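You operate a simulated robot arm through the tools that you are given. There is no shell and no other tool.

You are at the controls of a simulated two-armed robot. One attempt, no reset.

Task
Take the striped tea towel from the island's table end and hang it over the handle of the oven door.

It is judged by the outcome, as a careful person would: the job done as asked, and still so three seconds after it is handed in. It fails if anything else is knocked over, pushed out of place, dropped, spilled or broken. Flat cloth is picked up by pressing the open fingertips on it (5 to 10 N) and closing them slowly along it; thin cloth reads only 2 to 8 mm in the jaws.

Robot
Two 7-joint arms with two-finger grippers on one trunk, on a base that moves. Base frame: it is fixed to the floor where the robot stands at the start and does not move with it; the origin is under the middle of the robot, x ahead of it, y to its left, z up. Readings come in m, degrees, newtons and seconds.
The left shoulder is at the start at [0.078, 0.151, 0.938], the right one opposite. With the tool pointing down near the work surface each hand reaches from about 0.1 to 0.76 m from the robot's upright axis, wherever it stands, measured 20 degrees to its own side. Places, roughly: striped tea towel [-2, 1, 1]. Payload 2.54 kg a hand.
Tool frame (each hand has its own): the origin (TCP) lies between the finger pads and is the grasp point; the fingertips stand 0.03 m ahead of it; z points along the fingers, y is the line along which they close. The gripper opens to 0.116 m; its body begins 0.095 m behind the TCP.
Orientation is that of the tool frame in the base frame, as a unit quaternion [x, y, z, w]. With the fingers straight down and closing along the base's y, the tool's x points along the base's -x, its y along +y and its z along -z.

Tools
- The arms move only by the tool step_arm. It takes "left_increments", "right_increments" or both (then of equal length, played together; a hand with none holds still); each is a list of rows, each an object (a shift or turn left out is 0, a gripper value left out holds the last) with "offset": the shift along the base's x, y, z in m, a list of three; "dr": the turn, a rotation vector about the base's x, y, z in degrees, a list of three. In form: [{"offset": [tx, ty, tz], "dr": [rx, ry, rz]}, ...]. A call has 1 to 20 rows; each row shifts and turns the commanded pose from where the row before left it. "left_hand" and "right_hand" are, for a hand that has rows, the opening, from 0 (shut) to 1 (fully open), set as the call begins (left out, the last holds). Each row takes 0.2 s and may step no farther than 0.05 m and 8.6 degrees from the row before; otherwise, or with a gripper value out of range, the whole call is refused. A pose out of reach is approached as far as the arm can. The call stops where the force on the tool passes 40 N (or 10 N more than at its start, if that is more) or the arm is blocked; 0.2 s more then pass. The fingers move at their own pace (about 0.072 m/s each) and stop on an object; they squeeze with about 25 N. The grip force told is the motor's: it shows also when the fingers shut on nothing. Time passes only in rows, and 0.2 s behind the last, so rows that do not move let the fingers close. It gives the time, the measured TCP pose, the force on the tool (base axes), the opening and the grip force at its end, in the units of the frame above (readings bear some noise), with the torque about the TCP (base axes, N m) and any sound that the robot's microphone picked up, and new pictures: "pictures" is both (left out), scene, wrist or none (wrist: the cameras of the hands that moved).
- Cameras (640 x 400 px; columns grow to the right, rows downward): "scene" is now at [0.1589, -0.014, 1.0987]; the picture's right is [-0.14, -0.99, 0.00], its down [-0.18, 0.03, -0.98] and it looks along [0.97, -0.14, -0.18] (base axes); focal length 231 px, centre (320, 200). "left" rides on the left gripper at [0.069, 0.015, -0.122] in its tool frame; the picture's right is [-0.21, 0.98, 0.00], its down [-0.83, -0.18, -0.53] and it looks along [-0.52, -0.11, 0.85] (tool axes); focal length 251 px, centre (320, 200). "right" rides on the right gripper at [0.069, -0.015, -0.122] in its tool frame; the picture's right is [0.21, 0.98, 0.00], its down [-0.83, 0.18, -0.53] and it looks along [-0.52, 0.11, 0.85] (tool axes); focal length 251 px, centre (320, 200). There is no depth. A picture from a camera that has moved, and an enlarged one, comes with that camera's place and axes in the base frame and with its lens.
- lift_body(by): slides the trunk up (or, below 0, down) by that many m; the arms and the scene camera ride with it, the base frame stays. It gives what a move gives, with no picture.
- steer(legs): drives the robot by 1 to 6 legs, each [ahead, left, turn to the left] in m, m and degrees, along the robot's own axes; the way and the turn of a leg run together, so that a leg with both is an arc; at most 1.5 m and 180 degrees a leg. The arms and the cameras ride along, it lands a little off, and it stops where it bumps. It gives what a move gives, and a new picture of the scene camera.
- head_to(pan, tilt): turns the head with the scene camera to pan (to the left, within 80 degrees either way) and tilt (down, from -29 to 69), counted from straight ahead of the robot. It gives what a move gives, and a new picture of the scene camera.
- enlarge(camera, box): a new picture of the part [left, top, right, bottom] of that camera's present view, enlarged. It takes no simulated time.
- sign_off(): hands the job in; it is judged then, once.

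Places have to be worked out from the pictures, the camera data and where the tool is seen. Open the grippers and draw the arms clear of the work before you hand the job in, unless the task says otherwise.

The tools are called after ">>>" by a JSON object that holds its "fn" and its "kwargs". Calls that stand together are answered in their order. step_arm: Moves the arms, as the interface text tells. Its arguments: {"type":"object","properties":{"left_increments":{"type":"array","items":{"type":"object","properties":{"offset":{"type":"array","items":{"type":"number"}},"dr":{"type":"array","items":{"type":"number"}}}}},"left_hand":{"type":"number"},"right_increments":{"type":"array","items":{"type":"object","properties":{"offset":{"type":"array","items":{"type":"number"}},"dr":{"type":"array","items":{"type":"number"}}}}},"right_hand":{"type":"number"},"pictures":{"type":"string","enum":["both","scene","wrist","none"]}},"required":[]} The other tools are called the same way: lift_body (by) moves the trunk up or down; steer (legs) drives the base; head_to (pan, tilt) turns the head that bears the scene camera; enlarge (camera, box) takes an enlarged picture of a part of a camera's view; sign_off () hands the job in.

At the start:

```text
time_s: 0.0
left_position: [0.4449, 0.1831, 1.0892]
left_tcp_rot: [0.0, 1.0, -0.001, 0.0]
left_wrist_force: [-0.2, -0.1, -0.4]
left_wrist_torque: [-0.02, 0.02, -0.01]
left_gripper_width: 0.116
left_grasp_force: 0.0
right_position: [0.4531, -0.2458, 1.0516]
right_tcp_rot: [0.0, 1.0, 0.0, 0.0]
right_wrist_force: [-0.6, 0.9, -0.1]
right_wrist_torque: [-0.02, -0.01, 0.02]
right_gripper_width: 0.1161
right_grasp_force: 0.0
trunk travel left (down, up): [-0.175, 0.114]
robot x, y, heading: [0.0027, -0.0002, -0.3]
head pan, tilt (commanded): [-8.0, 10.4]
```

scene: 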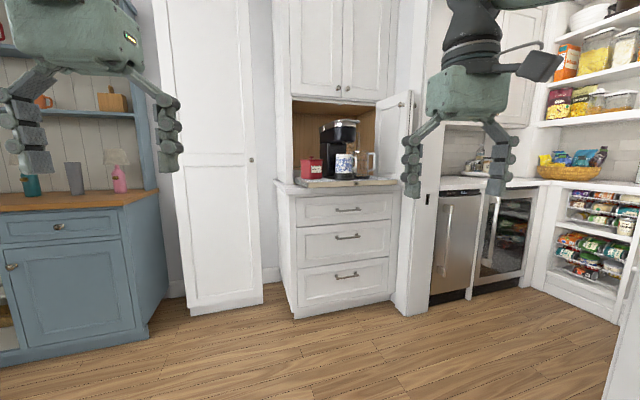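
right: 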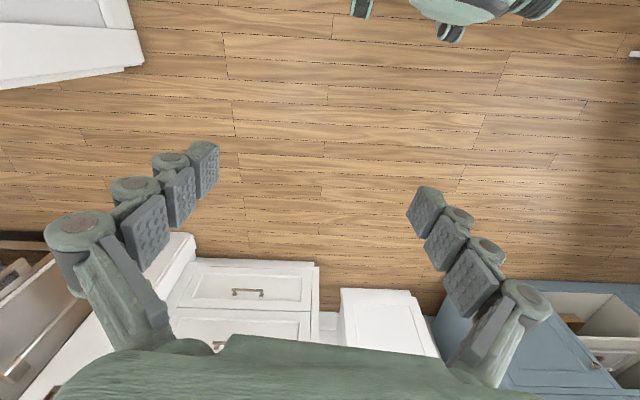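
left: 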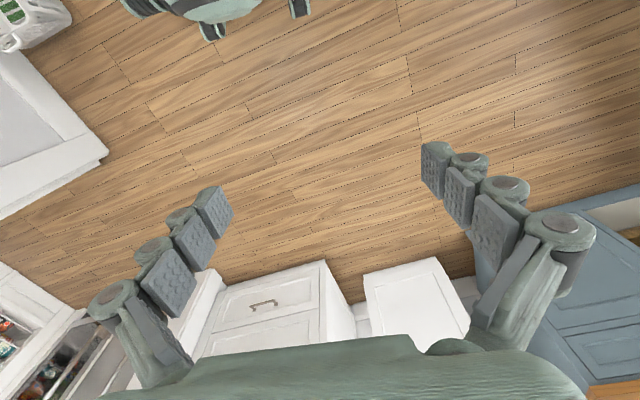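

The scene shows a pantry wall ahead; the towel is said to be behind me at about [-2, 1]. I look around with the head first, left as far as it goes.

>>> {"fn": "head_to", "kwargs": {"pan": 80, "tilt": 15}}

>>> {"fn": "head_to", "kwargs": {"pan": -80, "tilt": 15}}

```text
time_s: 1.6
left_position: [0.4449, 0.1843, 1.09]
left_tcp_rot: [-0.001, 1.0, 0.0, 0.0]
left_wrist_force: [0.0, 0.5, -0.5]
left_wrist_torque: [0.01, -0.02, 0.02]
left_gripper_width: 0.116
left_grasp_force: 0.0
right_position: [0.4518, -0.2459, 1.0522]
right_tcp_rot: [0.0, 1.0, 0.0, 0.001]
right_wrist_force: [-0.6, 0.4, -0.4]
right_wrist_torque: [0.01, 0.0, 0.02]
right_gripper_width: 0.116
right_grasp_force: 0.1
trunk travel left (down, up): [-0.175, 0.114]
robot x, y, heading: [0.0016, -0.003, 0.1]
head pan, tilt (commanded): [80.0, 15.0]
camera scene: at [0.0831, 0.091, 1.0913], right [0.98, -0.17, 0.0], down [-0.05, -0.25, -0.97], along [0.17, 0.95, -0.26], focal length 231 px, centre (320, 200)
```

scene: 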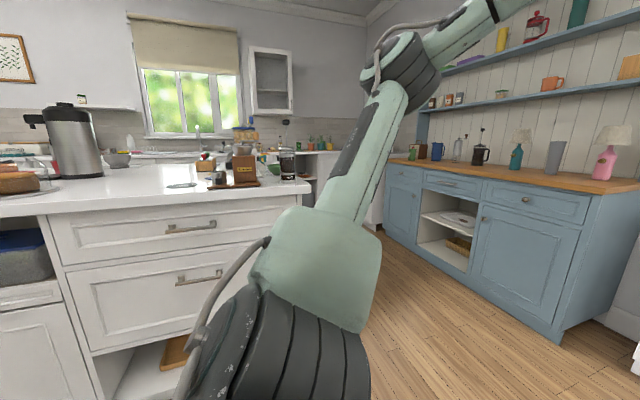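

```text
time_s: 4.1
left_position: [0.4458, 0.1827, 1.0906]
left_tcp_rot: [0.0, 1.0, -0.002, 0.0]
left_wrist_force: [-1.1, 0.0, -0.5]
left_wrist_torque: [0.0, -0.01, 0.01]
left_gripper_width: 0.1163
left_grasp_force: 0.0
right_position: [0.4529, -0.2455, 1.0529]
right_tcp_rot: [0.0, 1.0, 0.0, -0.001]
right_wrist_force: [0.2, 0.4, -0.7]
right_wrist_torque: [-0.01, 0.0, -0.02]
right_gripper_width: 0.116
right_grasp_force: 0.0
trunk travel left (down, up): [-0.175, 0.114]
robot x, y, heading: [-0.0008, 0.0014, -0.1]
head pan, tilt (commanded): [-80.0, 15.0]
camera scene: at [0.0831, -0.093, 1.0913], right [-0.98, -0.17, 0.0], down [-0.05, 0.25, -0.97], along [0.17, -0.95, -0.26], focal length 231 px, centre (320, 200)
```

scene: 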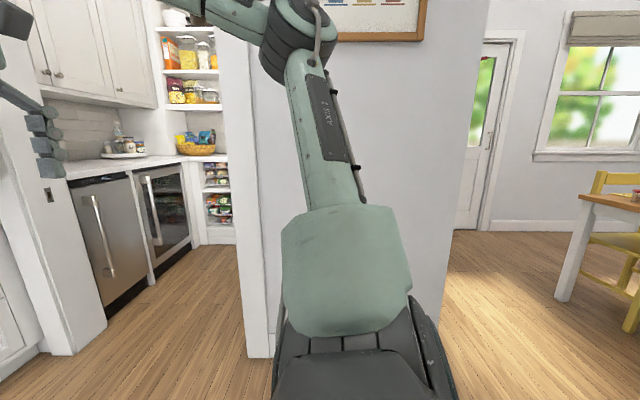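

The island lies to my left (its edge at about y≈0.7–0.9) and a wall panel to the right at y≈-0.97. I look straight ahead again, then turn in place to the left, within clearance, to see the island and room behind.

>>> {"fn": "steer", "kwargs": {"legs": [[0, 0, 90]]}}

>>> {"fn": "head_to", "kwargs": {"pan": 60, "tilt": 15}}

>>> {"fn": "head_to", "kwargs": {"pan": 0, "tilt": 15}}

```text
time_s: 8.4
left_position: [-0.1887, 0.4426, 1.0897]
left_tcp_rot: [0.711, -0.703, 0.001, -0.001]
left_wrist_force: [-0.1, -0.3, -0.3]
left_wrist_torque: [-0.01, 0.0, 0.0]
left_gripper_width: 0.1159
left_grasp_force: 0.0
right_position: [0.2414, 0.4552, 1.0533]
right_tcp_rot: [0.71, -0.704, 0.0, -0.001]
right_wrist_force: [0.1, 1.0, -0.4]
right_wrist_torque: [0.0, -0.01, 0.0]
right_gripper_width: 0.116
right_grasp_force: 0.1
trunk travel left (down, up): [-0.175, 0.114]
robot x, y, heading: [0.0011, 0.0033, 90.8]
head pan, tilt (commanded): [-80.0, 15.0]
camera scene: at [0.0899, 0.0842, 1.0913], right [0.18, -0.98, 0.0], down [-0.25, -0.05, -0.97], along [0.95, 0.18, -0.26], focal length 231 px, centre (320, 200)
```

scene: 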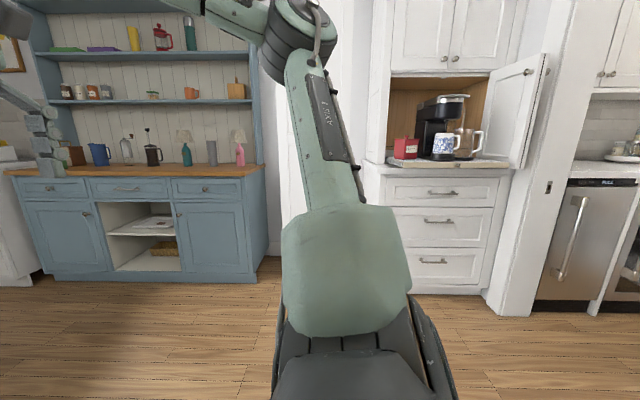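

```text
time_s: 10.7
left_position: [-0.1883, 0.4439, 1.0893]
left_tcp_rot: [0.711, -0.704, 0.001, 0.0]
left_wrist_force: [-0.1, 0.6, 0.2]
left_wrist_torque: [-0.01, 0.01, 0.0]
left_gripper_width: 0.116
left_grasp_force: 0.0
right_position: [0.2419, 0.4557, 1.0509]
right_tcp_rot: [0.71, -0.704, 0.001, 0.0]
right_wrist_force: [0.3, -1.0, 0.7]
right_wrist_torque: [-0.01, -0.02, -0.01]
right_gripper_width: 0.1159
right_grasp_force: 0.1
trunk travel left (down, up): [-0.175, 0.114]
robot x, y, heading: [0.0002, -0.001, 90.4]
head pan, tilt (commanded): [60.0, 15.0]
camera scene: at [-0.0832, 0.1129, 1.0913], right [0.49, 0.87, 0.0], down [0.23, -0.13, -0.97], along [-0.84, 0.47, -0.26], focal length 231 px, centre (320, 200)
```

scene: 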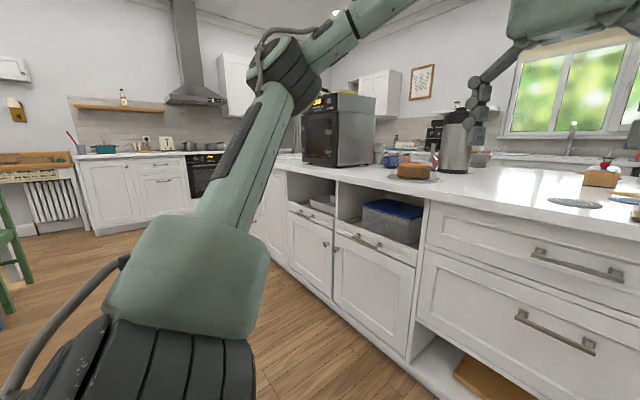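

```text
time_s: 12.0
left_position: [-0.1868, 0.4433, 1.0896]
left_tcp_rot: [0.711, -0.703, 0.0, -0.001]
left_wrist_force: [-1.1, -0.2, -0.2]
left_wrist_torque: [0.02, 0.0, 0.01]
left_gripper_width: 0.1161
left_grasp_force: 0.1
right_position: [0.2422, 0.4551, 1.0529]
right_tcp_rot: [0.71, -0.704, 0.001, 0.001]
right_wrist_force: [0.6, 0.3, 0.8]
right_wrist_torque: [-0.02, 0.02, 0.0]
right_gripper_width: 0.1161
right_grasp_force: 0.0
trunk travel left (down, up): [-0.175, 0.114]
robot x, y, heading: [-0.0, 0.0008, 90.7]
head pan, tilt (commanded): [0.0, 15.0]
camera scene: at [-0.0029, 0.1604, 1.0913], right [1.0, 0.01, 0.0], down [0.0, -0.26, -0.97], along [-0.01, 0.97, -0.26], focal length 231 px, centre (320, 200)
```

scene: 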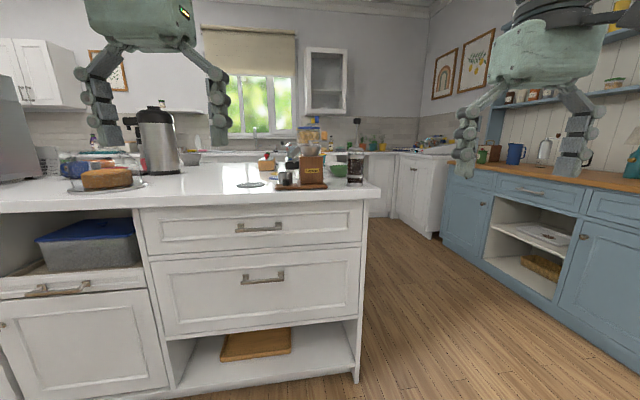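

The island runs along -x at y≥0.75; the range with the hood is on the far wall. I turn another 90° to face along -x and look again.

>>> {"fn": "steer", "kwargs": {"legs": [[0, 0, 89]]}}

>>> {"fn": "enlarge", "kwargs": {"camera": "scene", "box": [220, 100, 420, 225]}}

```text
time_s: 16.1
left_position: [-0.4572, -0.1517, 1.0908]
left_tcp_rot: [0.999, -0.035, 0.0, -0.001]
left_wrist_force: [-0.2, 0.3, 0.3]
left_wrist_torque: [0.02, 0.02, 0.03]
left_gripper_width: 0.1159
left_grasp_force: 0.1
right_position: [-0.435, 0.2783, 1.0517]
right_tcp_rot: [0.999, -0.036, 0.0, 0.001]
right_wrist_force: [0.3, 0.1, -0.2]
right_wrist_torque: [-0.04, -0.01, -0.01]
right_gripper_width: 0.1162
right_grasp_force: 0.2
trunk travel left (down, up): [-0.175, 0.114]
robot x, y, heading: [0.0019, 0.0041, 176.0]
head pan, tilt (commanded): [0.0, 15.0]
camera scene: at [-0.1622, 0.0104, 1.0913], right [0.07, 1.0, 0.0], down [0.26, -0.02, -0.97], along [-0.96, 0.07, -0.26], focal length 231 px, centre (320, 200)
```

scene: 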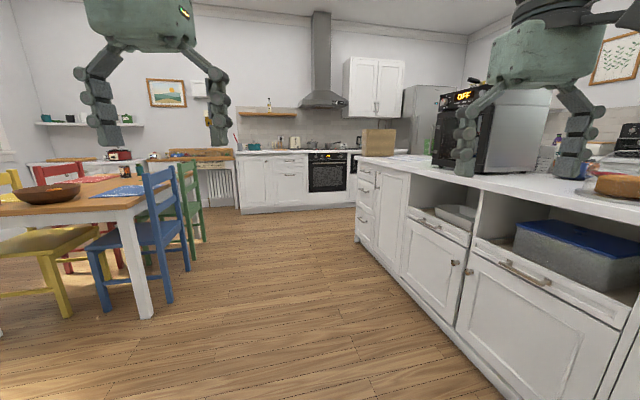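

```text
3.20 times, centred on (320, 162) of scene
camera zoom: at [-0.1622, 0.0104, 1.0913], right [0.07, 1.0, 0.0], down [0.26, -0.02, -0.97], along [-0.96, 0.07, -0.26], focal length 738 px, centre (320, 320)
```

zoom: 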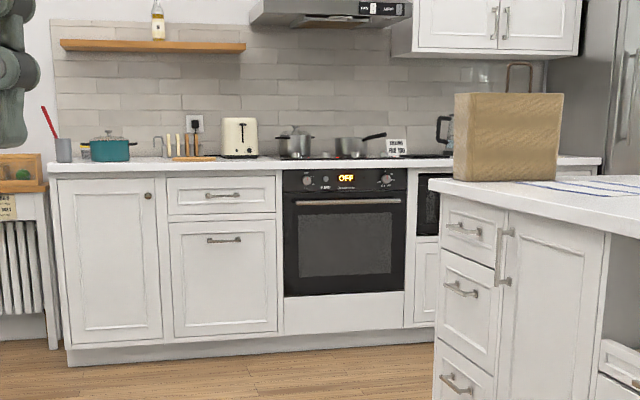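

The range is on the far wall (handle about [-3.35, 0.36, 0.76]); the room is turned about 12° from my frame, and the towel lies at the island's far end by a cardboard box, around [-2.1, 0.9]. I drive ahead 1.4 m along the open aisle, then look at the towel.

>>> {"fn": "steer", "kwargs": {"legs": [[1.4, 0, 0]]}}

>>> {"fn": "head_to", "kwargs": {"pan": -50, "tilt": 25}}

```text
time_s: 23.2
left_position: [-1.8759, 0.0002, 1.0891]
left_tcp_rot: [0.998, -0.057, 0.0, -0.001]
left_wrist_force: [-0.3, -0.2, 0.1]
left_wrist_torque: [-0.01, -0.02, 0.0]
left_gripper_width: 0.116
left_grasp_force: 0.2
right_position: [-1.8335, 0.4289, 1.0524]
right_tcp_rot: [0.998, -0.058, -0.001, 0.0]
right_wrist_force: [-0.6, -0.1, -0.2]
right_wrist_torque: [-0.02, -0.02, 0.0]
right_gripper_width: 0.116
right_grasp_force: 0.1
trunk travel left (down, up): [-0.175, 0.114]
robot x, y, heading: [-1.4097, 0.1331, 173.5]
head pan, tilt (commanded): [0.0, 15.0]
camera scene: at [-1.5738, 0.15, 1.0912], right [0.12, 0.99, 0.0], down [0.26, -0.03, -0.97], along [-0.96, 0.11, -0.26], focal length 231 px, centre (320, 200)
```

scene: 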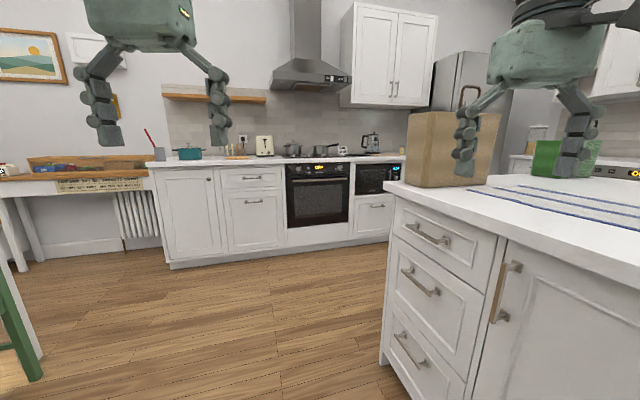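

```text
time_s: 24.3
left_position: [-1.8743, 0.0005, 1.0889]
left_tcp_rot: [0.998, -0.058, 0.0, -0.001]
left_wrist_force: [-0.7, 1.0, -0.4]
left_wrist_torque: [-0.03, 0.0, -0.01]
left_gripper_width: 0.116
left_grasp_force: 0.1
right_position: [-1.8333, 0.4298, 1.0526]
right_tcp_rot: [0.998, -0.059, 0.0, 0.0]
right_wrist_force: [-0.2, 0.0, 0.0]
right_wrist_torque: [-0.01, 0.05, 0.03]
right_gripper_width: 0.1162
right_grasp_force: 0.0
trunk travel left (down, up): [-0.175, 0.114]
robot x, y, heading: [-1.4111, 0.1335, 173.2]
head pan, tilt (commanded): [-50.0, 25.0]
camera scene: at [-1.5317, 0.2161, 1.075], right [0.83, 0.55, 0.0], down [0.23, -0.35, -0.91], along [-0.5, 0.76, -0.42], focal length 231 px, centre (320, 200)
```

scene: 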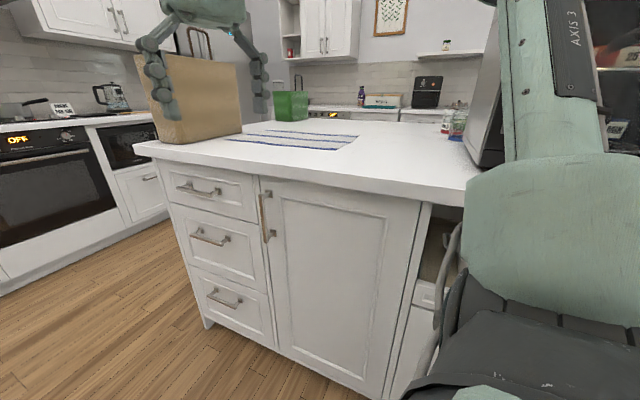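

The towel lies flat on the island near its corner, next to the box. I enlarge that part to read its outline.

>>> {"fn": "enlarge", "kwargs": {"camera": "scene", "box": [120, 70, 400, 220]}}

>>> {"fn": "enlarge", "kwargs": {"camera": "scene", "box": [210, 110, 370, 160]}}

```text
2.29 times, centred on (260, 145) of scene
camera zoom: at [-1.5317, 0.2161, 1.075], right [0.83, 0.55, 0.0], down [0.23, -0.35, -0.91], along [-0.5, 0.76, -0.42], focal length 528 px, centre (457, 326)
```

zoom: 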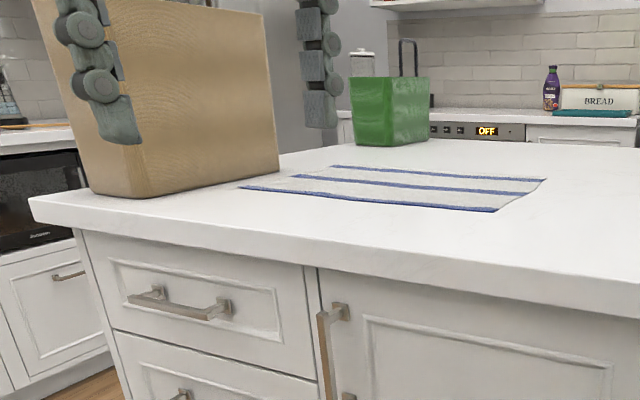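

```text
4.00 times, centred on (290, 135) of scene
camera zoom: at [-1.5317, 0.2161, 1.075], right [0.83, 0.55, 0.0], down [0.23, -0.35, -0.91], along [-0.5, 0.76, -0.42], focal length 923 px, centre (440, 460)
```

zoom: 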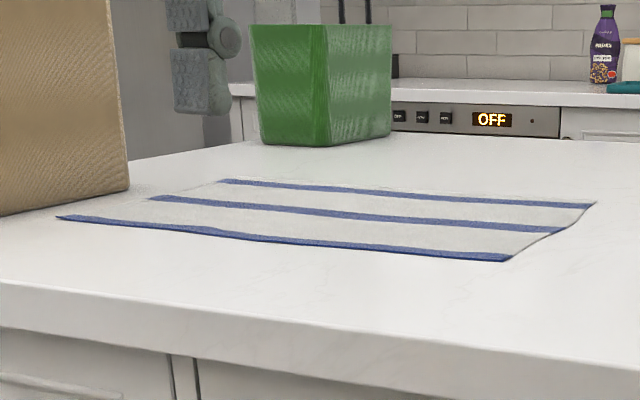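

The towel is flat, about 0.44 × 0.28 m, short right edge from about (-1.87, 0.82) to (-1.92, 1.09), counter at z≈0.92; the box is close to its left end. I first pull the left hand in so it can't reach the box when I face the island.

>>> {"fn": "step_arm", "kwargs": {"left_increments": [{"offset": [0.045, -0.005, 0]}, {"offset": [0.045, -0.005, 0]}, {"offset": [0.045, -0.005, 0]}, {"offset": [0.045, -0.005, 0]}, {"offset": [0.03, -0.003, 0]}], "pictures": "none"}}

>>> {"fn": "steer", "kwargs": {"legs": [[0, 0, -70]]}}

```text
time_s: 25.5
left_position: [-1.6628, -0.0237, 1.0917]
left_tcp_rot: [0.998, -0.057, 0.0, -0.001]
left_wrist_force: [0.3, 0.0, 0.5]
left_wrist_torque: [0.0, -0.03, -0.01]
left_gripper_width: 0.1164
left_grasp_force: 0.1
right_position: [-1.8335, 0.4297, 1.0517]
right_tcp_rot: [0.998, -0.059, 0.0, 0.0]
right_wrist_force: [0.2, -0.4, 1.0]
right_wrist_torque: [-0.03, 0.05, -0.01]
right_gripper_width: 0.1163
right_grasp_force: 0.0
trunk travel left (down, up): [-0.175, 0.114]
robot x, y, heading: [-1.4131, 0.1308, 173.3]
head pan, tilt (commanded): [-50.0, 25.0]
```

```text
time_s: 29.0
left_position: [-1.6475, 0.3103, 1.0914]
left_tcp_rot: [0.792, -0.61, 0.001, 0.0]
left_wrist_force: [-0.2, -0.2, -0.3]
left_wrist_torque: [0.01, 0.02, 0.0]
left_gripper_width: 0.1159
left_grasp_force: 0.0
right_position: [-1.2909, 0.6328, 1.0504]
right_tcp_rot: [0.792, -0.61, 0.0, -0.001]
right_wrist_force: [0.4, -0.1, -0.5]
right_wrist_torque: [-0.01, -0.01, 0.01]
right_gripper_width: 0.1159
right_grasp_force: 0.1
trunk travel left (down, up): [-0.175, 0.114]
robot x, y, heading: [-1.4093, 0.1283, 104.9]
head pan, tilt (commanded): [-50.0, 25.0]
camera scene: at [-1.3777, 0.2724, 1.075], right [0.82, -0.58, 0.0], down [-0.24, -0.35, -0.91], along [0.52, 0.74, -0.42], focal length 231 px, centre (320, 200)
```

scene: 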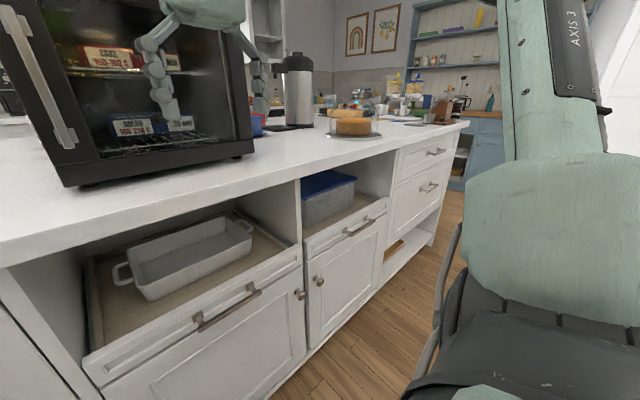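

The countertop appliance is clear of the right hand. I strafe left 0.41 m along the island, keeping distance, then look at the towel straight on.

>>> {"fn": "steer", "kwargs": {"legs": [[0, 0.42, 0]]}}

>>> {"fn": "head_to", "kwargs": {"pan": 0, "tilt": 30}}

```text
time_s: 33.6
left_position: [-2.057, 0.2013, 1.0915]
left_tcp_rot: [0.792, -0.611, 0.001, -0.002]
left_wrist_force: [0.2, 0.8, 0.0]
left_wrist_torque: [-0.02, 0.0, -0.02]
left_gripper_width: 0.1161
left_grasp_force: 0.1
right_position: [-1.6984, 0.5242, 1.0522]
right_tcp_rot: [0.792, -0.61, 0.0, 0.0]
right_wrist_force: [0.7, 0.7, -0.3]
right_wrist_torque: [0.03, 0.04, 0.01]
right_gripper_width: 0.1159
right_grasp_force: 0.0
trunk travel left (down, up): [-0.175, 0.114]
robot x, y, heading: [-1.8171, 0.0256, 104.7]
head pan, tilt (commanded): [-50.0, 25.0]
camera scene: at [-1.7869, 0.164, 1.075], right [0.82, -0.58, 0.0], down [-0.24, -0.35, -0.91], along [0.52, 0.74, -0.42], focal length 231 px, centre (320, 200)
```

scene: 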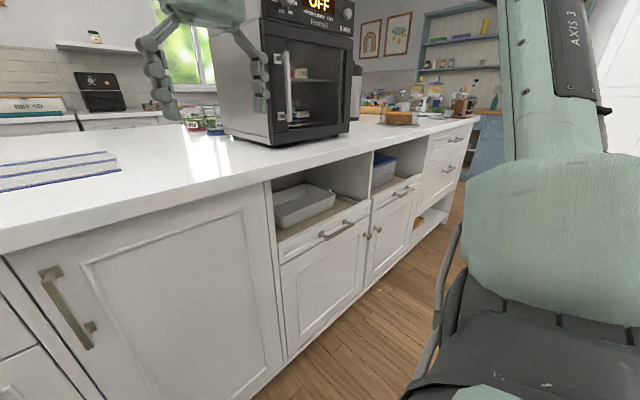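

```text
time_s: 34.8
left_position: [-2.0569, 0.2013, 1.0905]
left_tcp_rot: [0.792, -0.611, 0.001, 0.0]
left_wrist_force: [0.3, -0.5, 0.6]
left_wrist_torque: [0.04, 0.0, -0.01]
left_gripper_width: 0.1162
left_grasp_force: 0.0
right_position: [-1.6982, 0.5236, 1.0506]
right_tcp_rot: [0.792, -0.611, 0.0, -0.001]
right_wrist_force: [-0.2, 0.1, 0.1]
right_wrist_torque: [0.02, 0.0, 0.03]
right_gripper_width: 0.1156
right_grasp_force: 0.1
trunk travel left (down, up): [-0.175, 0.114]
robot x, y, heading: [-1.8182, 0.0246, 104.6]
head pan, tilt (commanded): [0.0, 30.0]
camera scene: at [-1.8629, 0.1762, 1.0671], right [0.97, 0.25, 0.0], down [0.13, -0.48, -0.87], along [-0.22, 0.84, -0.5], focal length 231 px, centre (320, 200)
```

scene: 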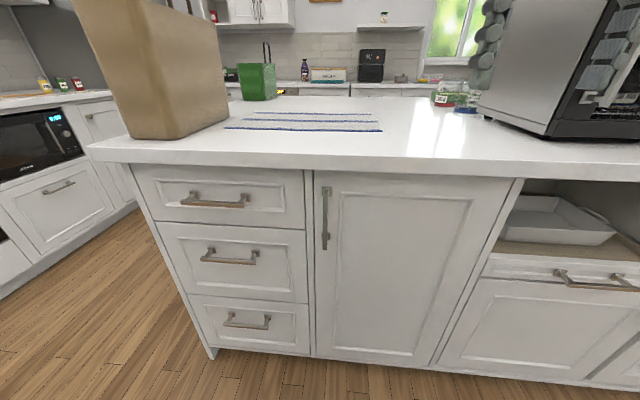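

Facing the island now, the towel lies just right of the box. I enlarge to refine its corners and the counter edge direction.

>>> {"fn": "enlarge", "kwargs": {"camera": "scene", "box": [200, 80, 420, 190]}}

>>> {"fn": "enlarge", "kwargs": {"camera": "scene", "box": [420, 80, 640, 190]}}

```text
2.91 times, centred on (310, 135) of scene
camera zoom: at [-1.8629, 0.1762, 1.0671], right [0.97, 0.25, 0.0], down [0.13, -0.48, -0.87], along [-0.22, 0.84, -0.5], focal length 671 px, centre (349, 389)
```

zoom: 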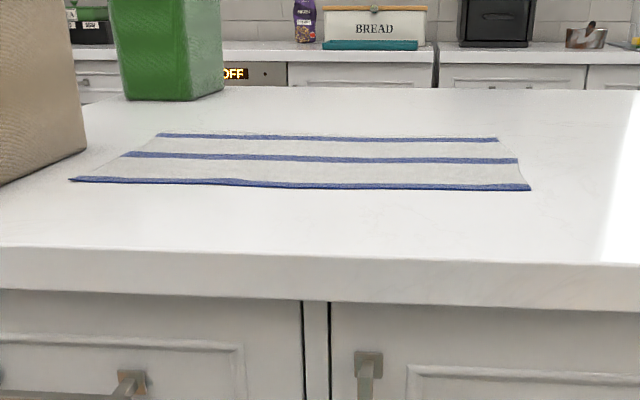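

```text
2.91 times, centred on (530, 135) of scene
camera zoom: at [-1.8629, 0.1762, 1.0671], right [0.97, 0.25, 0.0], down [0.13, -0.48, -0.87], along [-0.22, 0.84, -0.5], focal length 671 px, centre (-291, 389)
```

zoom: 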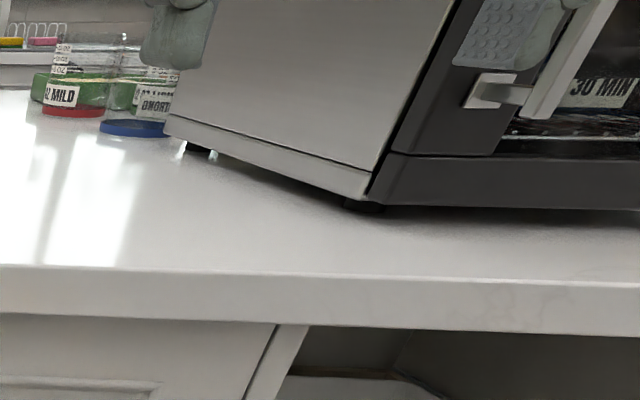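

Counter edge direction is about 9.3° from base x; the towel's right edge centre is near (-1.884, 0.95). Before moving up to the island, I tilt the head down to see how far the base sticks out.

>>> {"fn": "head_to", "kwargs": {"pan": 0, "tilt": 69}}

```text
time_s: 35.8
left_position: [-2.0595, 0.2049, 1.0903]
left_tcp_rot: [0.794, -0.607, -0.001, 0.001]
left_wrist_force: [-30.7, 29.5, -32.1]
left_wrist_torque: [-2.2, -0.87, 1.91]
left_gripper_width: 0.1001
left_grasp_force: 0.0
right_position: [-1.6991, 0.5243, 1.0514]
right_tcp_rot: [0.792, -0.61, -0.001, 0.001]
right_wrist_force: [0.2, -0.2, 0.3]
right_wrist_torque: [0.02, 0.03, -0.01]
right_gripper_width: 0.1162
right_grasp_force: 0.0
trunk travel left (down, up): [-0.175, 0.114]
robot x, y, heading: [-1.821, 0.0229, 104.9]
head pan, tilt (commanded): [0.0, 68.8]
camera scene: at [-1.864, 0.1728, 1.0576], right [0.96, 0.28, 0.0], down [0.16, -0.57, -0.81], along [-0.22, 0.78, -0.59], focal length 231 px, centre (320, 200)
```

scene: 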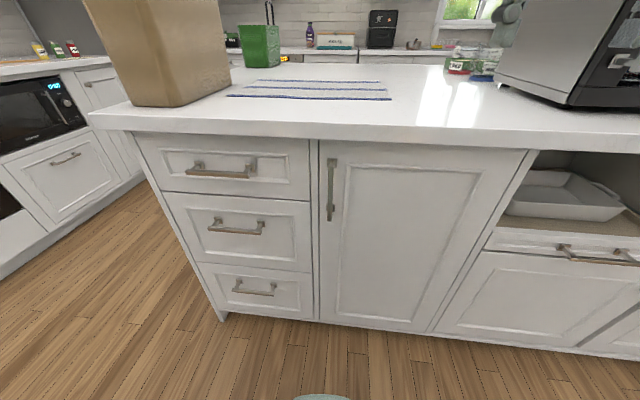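

The head touched the retracted left hand (30 N on it), so I raise the head again at once and then shift that hand outward.

>>> {"fn": "head_to", "kwargs": {"pan": 0, "tilt": 25}}

>>> {"fn": "step_arm", "kwargs": {"left_increments": [{"offset": [-0.045, -0.012, 0]}, {"offset": [-0.04, -0.012, 0]}, {"offset": [-0.02, -0.005, 0]}], "pictures": "both"}}

```text
time_s: 37.0
left_position: [-2.0563, 0.2012, 1.0916]
left_tcp_rot: [0.792, -0.611, 0.001, -0.002]
left_wrist_force: [0.0, 0.2, -0.2]
left_wrist_torque: [0.01, 0.06, -0.04]
left_gripper_width: 0.1161
left_grasp_force: 0.1
right_position: [-1.6986, 0.5246, 1.0522]
right_tcp_rot: [0.792, -0.61, 0.0, 0.0]
right_wrist_force: [0.0, 0.3, -0.2]
right_wrist_torque: [0.02, 0.01, 0.03]
right_gripper_width: 0.116
right_grasp_force: 0.1
trunk travel left (down, up): [-0.175, 0.114]
robot x, y, heading: [-1.8179, 0.0252, 105.0]
head pan, tilt (commanded): [0.0, 25.0]
camera scene: at [-1.8634, 0.1778, 1.075], right [0.97, 0.26, 0.0], down [0.11, -0.41, -0.91], along [-0.23, 0.88, -0.42], focal length 231 px, centre (320, 200)
```

scene: 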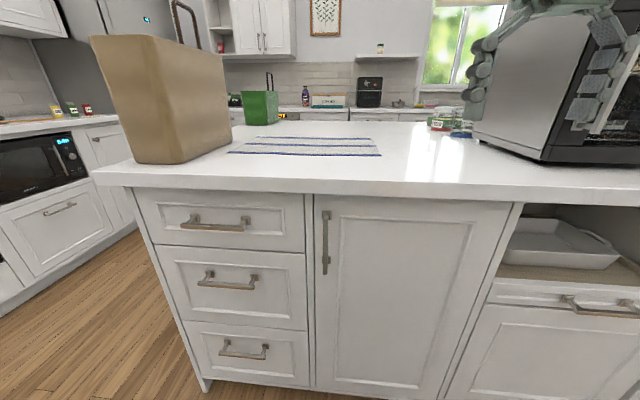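

```text
time_s: 37.8
left_position: [-2.1167, 0.2052, 1.05]
left_tcp_rot: [0.792, -0.61, 0.001, -0.001]
left_wrist_force: [0.4, -0.7, -0.5]
left_wrist_torque: [-0.01, 0.03, -0.01]
left_gripper_width: 0.1159
left_grasp_force: 0.1
left hand out of reach, approached as far as the arm can: row 1, 2, 3
right_position: [-1.699, 0.5243, 1.0524]
right_tcp_rot: [0.792, -0.61, 0.0, 0.0]
right_wrist_force: [0.3, -0.2, -0.1]
right_wrist_torque: [0.01, -0.04, 0.0]
right_gripper_width: 0.116
right_grasp_force: 0.0
trunk travel left (down, up): [-0.175, 0.114]
robot x, y, heading: [-1.8188, 0.024, 104.8]
head pan, tilt (commanded): [0.0, 25.0]
camera scene: at [-1.8635, 0.1779, 1.075], right [0.97, 0.26, 0.0], down [0.11, -0.41, -0.91], along [-0.23, 0.88, -0.42], focal length 231 px, centre (320, 200)
camera left: at [-2.1129, 0.1347, 1.1702], right [-1.0, -0.04, 0.0], down [-0.04, 0.84, 0.53], along [-0.02, 0.53, -0.85], focal length 251 px, centre (320, 200)
```

scene: 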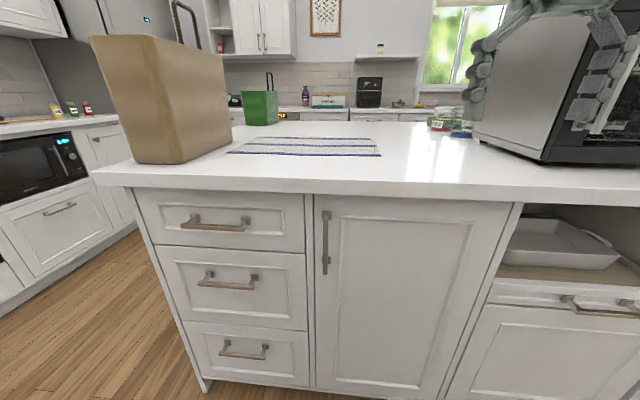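
left: 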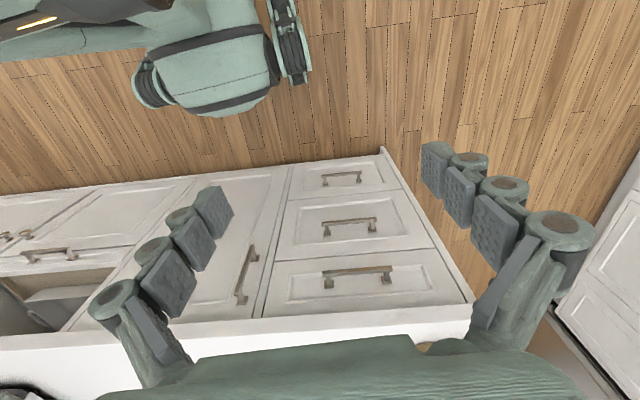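

Left hand is free again. The base appears to reach about 0.25 m forward, so I square up to the island (turn right ~5.5°) and move ahead to an axis distance of about 0.33 m from the counter edge.

>>> {"fn": "steer", "kwargs": {"legs": [[0, 0, -5.5], [0, 0.06, 0], [0.24, 0, 0]]}}

```text
time_s: 40.9
left_position: [-2.1935, 0.4566, 1.0504]
left_tcp_rot: [0.761, -0.649, 0.001, 0.0]
left_wrist_force: [0.4, 0.2, 0.2]
left_wrist_torque: [-0.02, -0.02, -0.04]
left_gripper_width: 0.116
left_grasp_force: 0.1
right_position: [-1.7454, 0.7333, 1.0525]
right_tcp_rot: [0.76, -0.649, 0.0, 0.001]
right_wrist_force: [-0.3, 0.3, -0.2]
right_wrist_torque: [0.01, 0.02, 0.0]
right_gripper_width: 0.116
right_grasp_force: 0.0
trunk travel left (down, up): [-0.175, 0.114]
robot x, y, heading: [-1.9179, 0.2482, 98.9]
head pan, tilt (commanded): [0.0, 25.0]
camera scene: at [-1.9445, 0.4043, 1.0749], right [0.99, 0.16, 0.0], down [0.07, -0.42, -0.91], along [-0.14, 0.89, -0.42], focal length 231 px, centre (320, 200)
```

scene: 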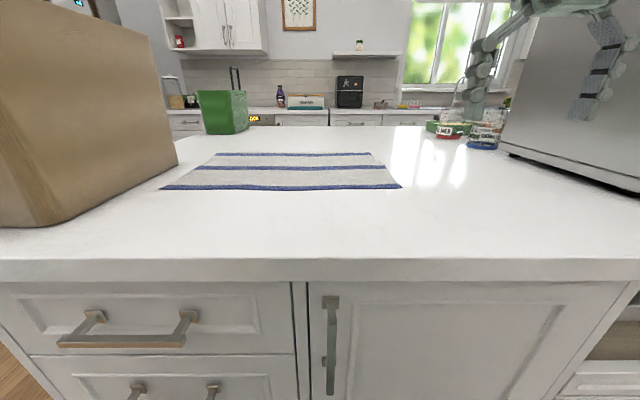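

Squared up: robot axis about 0.34 m from the edge, towel's right edge midpoint near (-1.878, 0.942). I bring the right hand above a point 2.5 cm inside that edge and yaw it 90° so its fingers close along the short edge.

>>> {"fn": "step_arm", "kwargs": {"right_increments": [{"offset": [-0.0144, 0.0186, 0], "dr": [0, 0, 8.2]}, {"offset": [-0.0144, 0.0186, 0], "dr": [0, 0, 8.2]}, {"offset": [-0.0144, 0.0186, 0], "dr": [0, 0, 8.2]}, {"offset": [-0.0144, 0.0186, 0], "dr": [0, 0, 8.2]}, {"offset": [-0.0144, 0.0186, 0], "dr": [0, 0, 8.2]}, {"offset": [-0.0144, 0.0186, 0], "dr": [0, 0, 8.2]}, {"offset": [-0.0144, 0.0186, 0], "dr": [0, 0, 8.2]}, {"offset": [-0.0144, 0.0186, 0], "dr": [0, 0, 8.2]}, {"offset": [-0.0144, 0.0186, 0], "dr": [0, 0, 8.2]}, {"offset": [-0.0144, 0.0186, 0], "dr": [0, 0, 8.2]}, {"offset": [-0.0144, 0.0186, 0], "dr": [0, 0, 8.2]}, {}], "right_hand": 1, "pictures": "both"}}

```text
time_s: 43.5
left_position: [-2.1944, 0.4563, 1.0503]
left_tcp_rot: [0.761, -0.649, 0.001, -0.001]
left_wrist_force: [-0.1, 0.7, 0.9]
left_wrist_torque: [0.04, -0.03, 0.01]
left_gripper_width: 0.1159
left_grasp_force: 0.1
right_position: [-1.8121, 0.8581, 0.9955]
right_tcp_rot: [0.997, 0.081, -0.001, -0.001]
right_wrist_force: [-0.7, -0.2, -0.9]
right_wrist_torque: [0.01, 0.0, 0.0]
right_gripper_width: 0.1161
right_grasp_force: 0.1
right hand out of reach, approached as far as the arm can: row 5, 6, 7, 8, 9, 10, 11
trunk travel left (down, up): [-0.175, 0.114]
robot x, y, heading: [-1.9203, 0.2456, 99.3]
head pan, tilt (commanded): [0.0, 25.0]
camera scene: at [-1.9444, 0.404, 1.075], right [0.99, 0.16, 0.0], down [0.07, -0.42, -0.91], along [-0.14, 0.9, -0.42], focal length 231 px, centre (320, 200)
camera right: at [-1.746, 0.8836, 1.1184], right [0.37, -0.93, 0.0], down [-0.78, -0.31, 0.54], along [-0.5, -0.2, -0.84], focal length 251 px, centre (320, 200)
```

scene: 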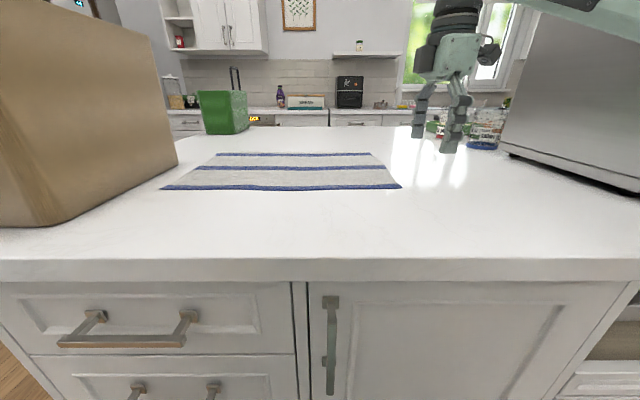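
right: 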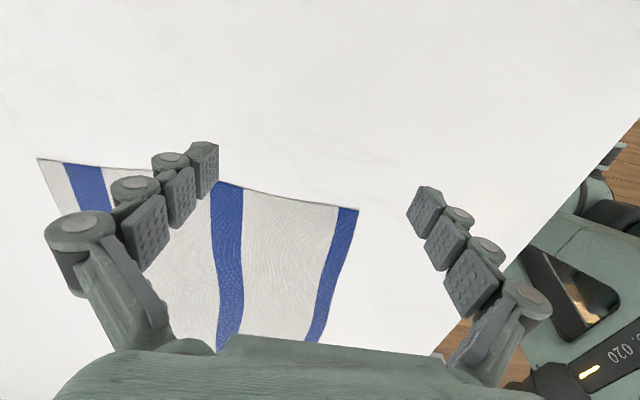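

The hand fell short (pose out of reach at that height), but the wrist camera confirms the edge corners at about (-1.861, 0.798) and (-1.913, 1.075). Raising the trunk should give more reach; I lift it 0.10 m.

>>> {"fn": "lift_body", "kwargs": {"by": 0.1}}

>>> {"fn": "step_arm", "kwargs": {"right_increments": [{"offset": [0, 0, 0]}], "pictures": "wrist"}}

```text
time_s: 44.8
left_position: [-2.1933, 0.4563, 1.1503]
left_tcp_rot: [0.761, -0.649, 0.001, -0.001]
left_wrist_force: [0.6, -0.5, 0.2]
left_wrist_torque: [0.01, 0.01, 0.0]
left_gripper_width: 0.116
left_grasp_force: 0.0
right_position: [-1.8114, 0.8575, 1.096]
right_tcp_rot: [0.997, 0.08, -0.001, -0.001]
right_wrist_force: [0.0, -0.2, -0.6]
right_wrist_torque: [0.02, -0.02, -0.01]
right_gripper_width: 0.1162
right_grasp_force: 0.0
trunk travel left (down, up): [-0.275, 0.014]
robot x, y, heading: [-1.9181, 0.2462, 99.0]
head pan, tilt (commanded): [0.0, 25.0]
```

```text
time_s: 45.2
left_position: [-2.1935, 0.4555, 1.1502]
left_tcp_rot: [0.762, -0.648, 0.0, -0.001]
left_wrist_force: [-0.1, -1.7, -0.6]
left_wrist_torque: [-0.02, 0.0, -0.01]
left_gripper_width: 0.1161
left_grasp_force: 0.0
right_position: [-1.8119, 0.8582, 1.0948]
right_tcp_rot: [0.997, 0.08, -0.001, 0.0]
right_wrist_force: [0.0, 0.2, -1.4]
right_wrist_torque: [0.0, 0.01, -0.01]
right_gripper_width: 0.1158
right_grasp_force: 0.1
trunk travel left (down, up): [-0.275, 0.014]
robot x, y, heading: [-1.9149, 0.2486, 98.8]
head pan, tilt (commanded): [0.0, 25.0]
camera right: at [-1.7461, 0.8834, 1.2185], right [0.37, -0.93, 0.0], down [-0.79, -0.31, 0.54], along [-0.5, -0.19, -0.84], focal length 251 px, centre (320, 200)
```

right: 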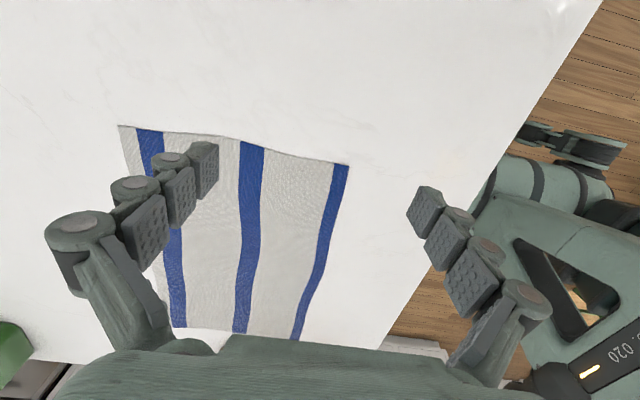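

The commanded pose was rebased to the reached one. Fingers now close along the short edge; I move over to the grasp point (-1.907, 0.935) while lowering to z≈0.985.

>>> {"fn": "step_arm", "kwargs": {"right_increments": [{"offset": [-0.019, 0.0154, -0.022]}, {"offset": [-0.019, 0.0154, -0.022]}, {"offset": [-0.019, 0.0154, -0.022]}, {"offset": [-0.019, 0.0154, -0.022]}, {"offset": [-0.019, 0.0154, -0.022]}, {}], "pictures": "both"}}

```text
time_s: 46.6
left_position: [-2.1934, 0.4564, 1.1504]
left_tcp_rot: [0.761, -0.649, 0.001, 0.0]
left_wrist_force: [-0.1, -0.4, 0.0]
left_wrist_torque: [-0.02, -0.01, 0.02]
left_gripper_width: 0.1157
left_grasp_force: 0.0
right_position: [-1.8299, 0.8947, 0.9836]
right_tcp_rot: [0.997, 0.081, -0.002, -0.002]
right_wrist_force: [0.4, 0.6, -0.5]
right_wrist_torque: [0.01, -0.03, 0.01]
right_gripper_width: 0.1159
right_grasp_force: 0.0
right hand out of reach, approached as far as the arm can: row 1, 2, 3, 4, 5
trunk travel left (down, up): [-0.275, 0.014]
robot x, y, heading: [-1.9164, 0.2485, 99.1]
head pan, tilt (commanded): [0.0, 25.0]
camera scene: at [-1.9445, 0.4041, 1.175], right [0.99, 0.16, 0.0], down [0.07, -0.42, -0.91], along [-0.14, 0.9, -0.42], focal length 231 px, centre (320, 200)
camera right: at [-1.7637, 0.9202, 1.1074], right [0.37, -0.93, 0.0], down [-0.78, -0.31, 0.54], along [-0.5, -0.19, -0.84], focal length 251 px, centre (320, 200)
```

scene: 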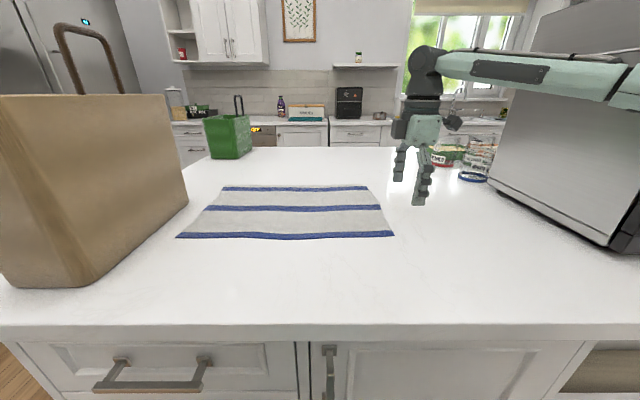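
right: 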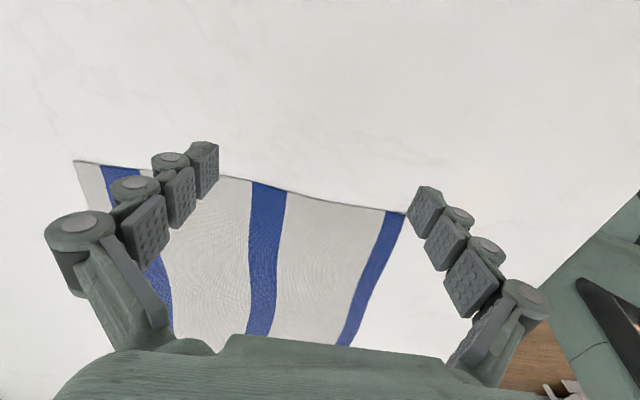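

In this full 90° yaw the forearm swings out right and limits reach. I relax the yaw by 32° (still mostly along the short edge), narrow the opening to ~0.08 m, and move to (-1.921, 0.931), about 3.5 cm inside the edge.

>>> {"fn": "step_arm", "kwargs": {"right_increments": [{"dr": [0, 0, -8]}, {"dr": [0, 0, -8]}, {"offset": [-0.02, 0.005, 0], "dr": [0, 0, -8]}, {"offset": [-0.02, 0.008, 0], "dr": [0, 0, -8]}, {"offset": [-0.02, 0.008, 0]}, {"offset": [-0.02, 0.01, 0]}, {"offset": [-0.0115, 0.005, 0]}, {}], "right_hand": 0.7, "pictures": "both"}}

```text
time_s: 48.4
left_position: [-2.1936, 0.4566, 1.1506]
left_tcp_rot: [0.761, -0.649, 0.0, 0.0]
left_wrist_force: [0.3, 0.4, -0.5]
left_wrist_torque: [0.0, 0.0, 0.01]
left_gripper_width: 0.1158
left_grasp_force: 0.0
right_position: [-1.8518, 0.8736, 0.9713]
right_tcp_rot: [0.98, -0.198, -0.002, -0.001]
right_wrist_force: [0.4, -0.5, 0.1]
right_wrist_torque: [0.0, 0.0, 0.01]
right_gripper_width: 0.0814
right_grasp_force: 0.0
right hand out of reach, approached as far as the arm can: row 3, 4, 5, 6, 7
trunk travel left (down, up): [-0.275, 0.014]
robot x, y, heading: [-1.9188, 0.2472, 99.2]
head pan, tilt (commanded): [0.0, 25.0]
camera scene: at [-1.9444, 0.404, 1.175], right [0.99, 0.16, 0.0], down [0.07, -0.42, -0.91], along [-0.14, 0.9, -0.42], focal length 231 px, centre (320, 200)
camera right: at [-1.7818, 0.8596, 1.0948], right [-0.18, -0.98, 0.0], down [-0.83, 0.15, 0.54], along [-0.53, 0.1, -0.84], focal length 251 px, centre (320, 200)
```

scene: 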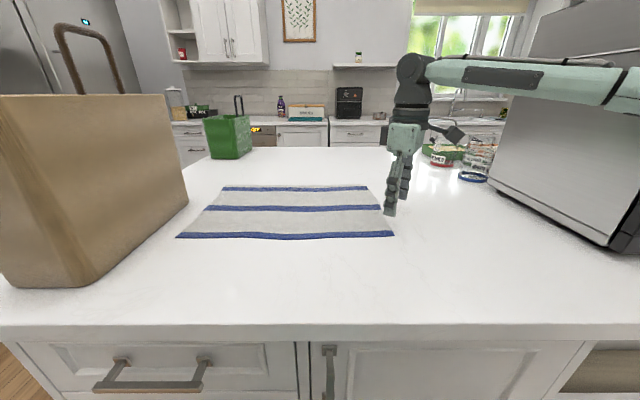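
right: 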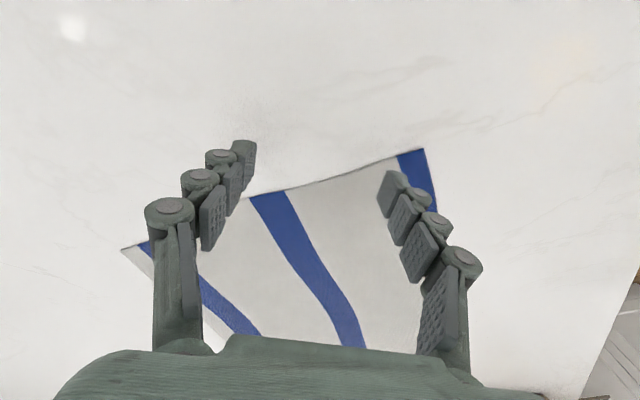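

Still short by about 7 cm, so the yaw seems to force a poor elbow pose. I rotate back towards the natural yaw and see whether the reach extends to the grasp point.

>>> {"fn": "step_arm", "kwargs": {"right_increments": [{"offset": [0, 0, 0.015], "dr": [0, 0, -8]}, {"offset": [0, 0, 0.015], "dr": [0, 0, -8]}, {"dr": [0, 0, -8]}, {"dr": [0, 0, -8]}, {"offset": [-0.018, 0.015, 0], "dr": [0, 0, -8]}, {"offset": [-0.018, 0.015, 0], "dr": [0, 0, -8]}, {"offset": [-0.018, 0.014, 0], "dr": [0, 0, -8]}, {"offset": [-0.016, 0.013, 0]}, {}], "right_hand": 0.7, "pictures": "both"}}

```text
time_s: 50.4
left_position: [-2.1922, 0.4563, 1.1502]
left_tcp_rot: [0.761, -0.649, 0.001, -0.001]
left_wrist_force: [-0.8, -0.2, -0.3]
left_wrist_torque: [-0.03, -0.01, -0.01]
left_gripper_width: 0.1164
left_grasp_force: 0.1
right_position: [-1.8485, 0.8707, 0.9854]
right_tcp_rot: [0.773, -0.634, -0.001, -0.002]
right_wrist_force: [0.6, 0.4, -0.2]
right_wrist_torque: [0.02, 0.0, 0.03]
right_gripper_width: 0.0813
right_grasp_force: 0.0
right hand out of reach, approached as far as the arm can: row 1, 3, 5, 6, 7, 8
trunk travel left (down, up): [-0.275, 0.014]
robot x, y, heading: [-1.9175, 0.2493, 98.7]
head pan, tilt (commanded): [0.0, 25.0]
camera scene: at [-1.9444, 0.4039, 1.175], right [0.99, 0.16, 0.0], down [0.07, -0.42, -0.91], along [-0.14, 0.9, -0.42], focal length 231 px, centre (320, 200)
camera right: at [-1.8211, 0.8062, 1.1076], right [-0.92, -0.4, 0.0], down [-0.34, 0.77, 0.54], along [-0.21, 0.49, -0.84], focal length 251 px, centre (320, 200)
```

scene: 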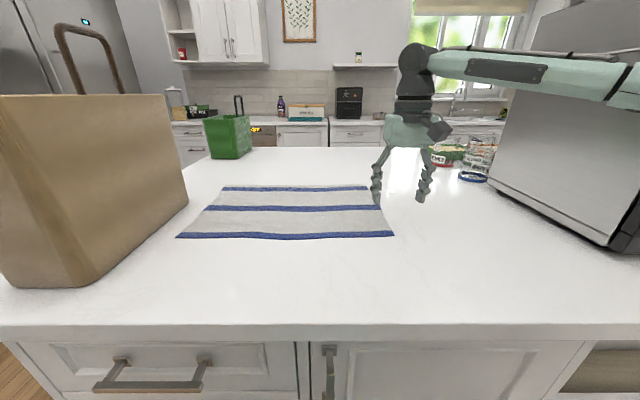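
right: 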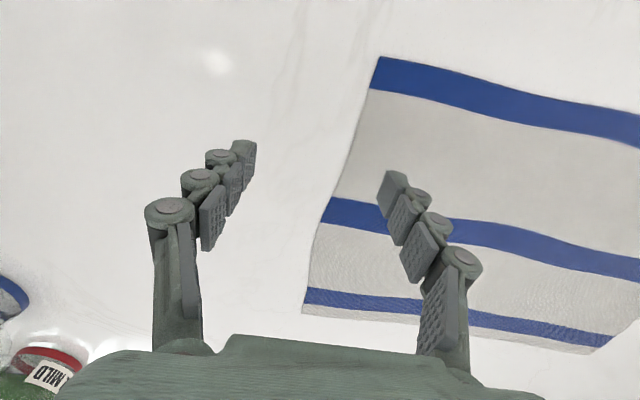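

The yaw turns out to be free; the limit is reaching left of the right shoulder. I shift the base 0.14 m left so the grasp point lies ~20° to the right side; the left hand stays 0.1 m short of the box.

>>> {"fn": "steer", "kwargs": {"legs": [[0, 0.14, 0]]}}

```text
time_s: 52.4
left_position: [-2.3331, 0.4344, 1.1492]
left_tcp_rot: [0.76, -0.649, 0.001, -0.001]
left_wrist_force: [0.2, 0.0, 0.1]
left_wrist_torque: [0.01, 0.0, -0.01]
left_gripper_width: 0.1158
left_grasp_force: 0.0
right_position: [-1.9877, 0.8504, 0.9848]
right_tcp_rot: [0.772, -0.635, -0.001, -0.002]
right_wrist_force: [0.8, -0.7, 0.0]
right_wrist_torque: [0.0, -0.03, 0.0]
right_gripper_width: 0.081
right_grasp_force: 0.1
trunk travel left (down, up): [-0.275, 0.014]
robot x, y, heading: [-2.0584, 0.226, 98.9]
head pan, tilt (commanded): [0.0, 25.0]
camera scene: at [-2.0838, 0.3819, 1.175], right [0.99, 0.16, 0.0], down [0.07, -0.42, -0.91], along [-0.14, 0.9, -0.42], focal length 231 px, centre (320, 200)
```

scene: 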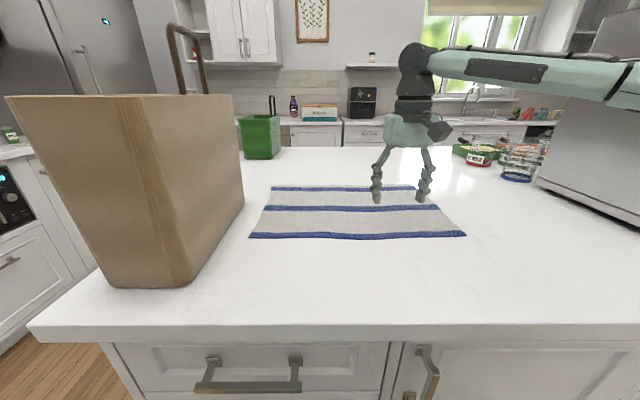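

The hand now has room to go right and forward. I yaw it +88° again and move to (-1.912, 0.935) at z≈0.99.

>>> {"fn": "step_arm", "kwargs": {"right_increments": [{"offset": [0.0069, 0.0077, 0.002], "dr": [0, 0, 8]}, {"offset": [0.0069, 0.0077, 0.002], "dr": [0, 0, 8]}, {"offset": [0.0069, 0.0077, 0.002], "dr": [0, 0, 8]}, {"offset": [0.0069, 0.0077, 0], "dr": [0, 0, 8]}, {"offset": [0.0069, 0.0077, 0], "dr": [0, 0, 8]}, {"offset": [0.0069, 0.0077, 0], "dr": [0, 0, 8]}, {"offset": [0.0069, 0.0077, 0], "dr": [0, 0, 8]}, {"offset": [0.0069, 0.0077, 0], "dr": [0, 0, 8]}, {"offset": [0.0069, 0.0077, 0], "dr": [0, 0, 8]}, {"offset": [0.0069, 0.0077, 0], "dr": [0, 0, 8]}, {"offset": [0.0067, 0.0076, 0], "dr": [0, 0, 8]}, {}], "right_hand": 0.7, "pictures": "both"}}

```text
time_s: 55.0
left_position: [-2.3331, 0.435, 1.1504]
left_tcp_rot: [0.761, -0.649, 0.0, -0.001]
left_wrist_force: [-0.4, 0.8, -0.5]
left_wrist_torque: [0.02, -0.01, -0.01]
left_gripper_width: 0.1161
left_grasp_force: 0.0
right_position: [-1.9038, 0.9228, 0.9894]
right_tcp_rot: [0.997, 0.08, -0.003, -0.001]
right_wrist_force: [-1.0, -0.3, -0.4]
right_wrist_torque: [0.0, 0.0, 0.03]
right_gripper_width: 0.0814
right_grasp_force: 0.1
right hand out of reach, approached as far as the arm can: row 7, 9, 11
trunk travel left (down, up): [-0.275, 0.014]
robot x, y, heading: [-2.0575, 0.2276, 99.1]
head pan, tilt (commanded): [0.0, 25.0]
camera scene: at [-2.0836, 0.3819, 1.175], right [0.99, 0.16, 0.0], down [0.07, -0.42, -0.91], along [-0.14, 0.9, -0.42], focal length 231 px, centre (320, 200)
camera right: at [-1.8379, 0.9484, 1.1121], right [0.37, -0.93, 0.0], down [-0.78, -0.31, 0.54], along [-0.5, -0.2, -0.84], focal length 251 px, centre (320, 200)
```

scene: 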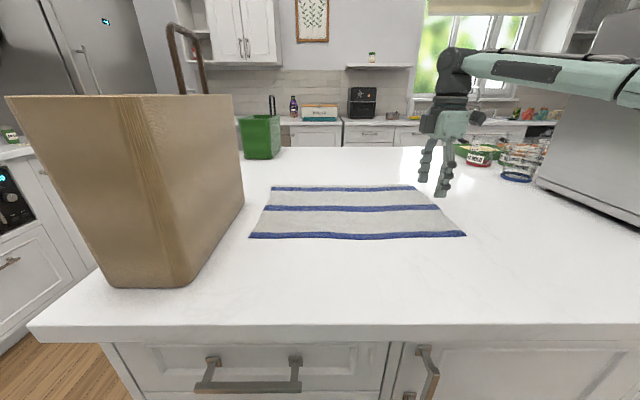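
right: 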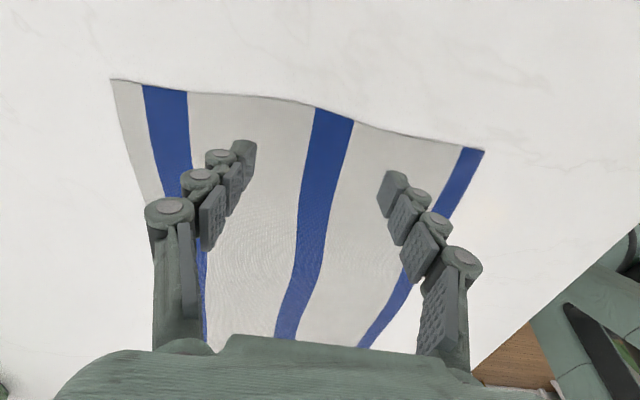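

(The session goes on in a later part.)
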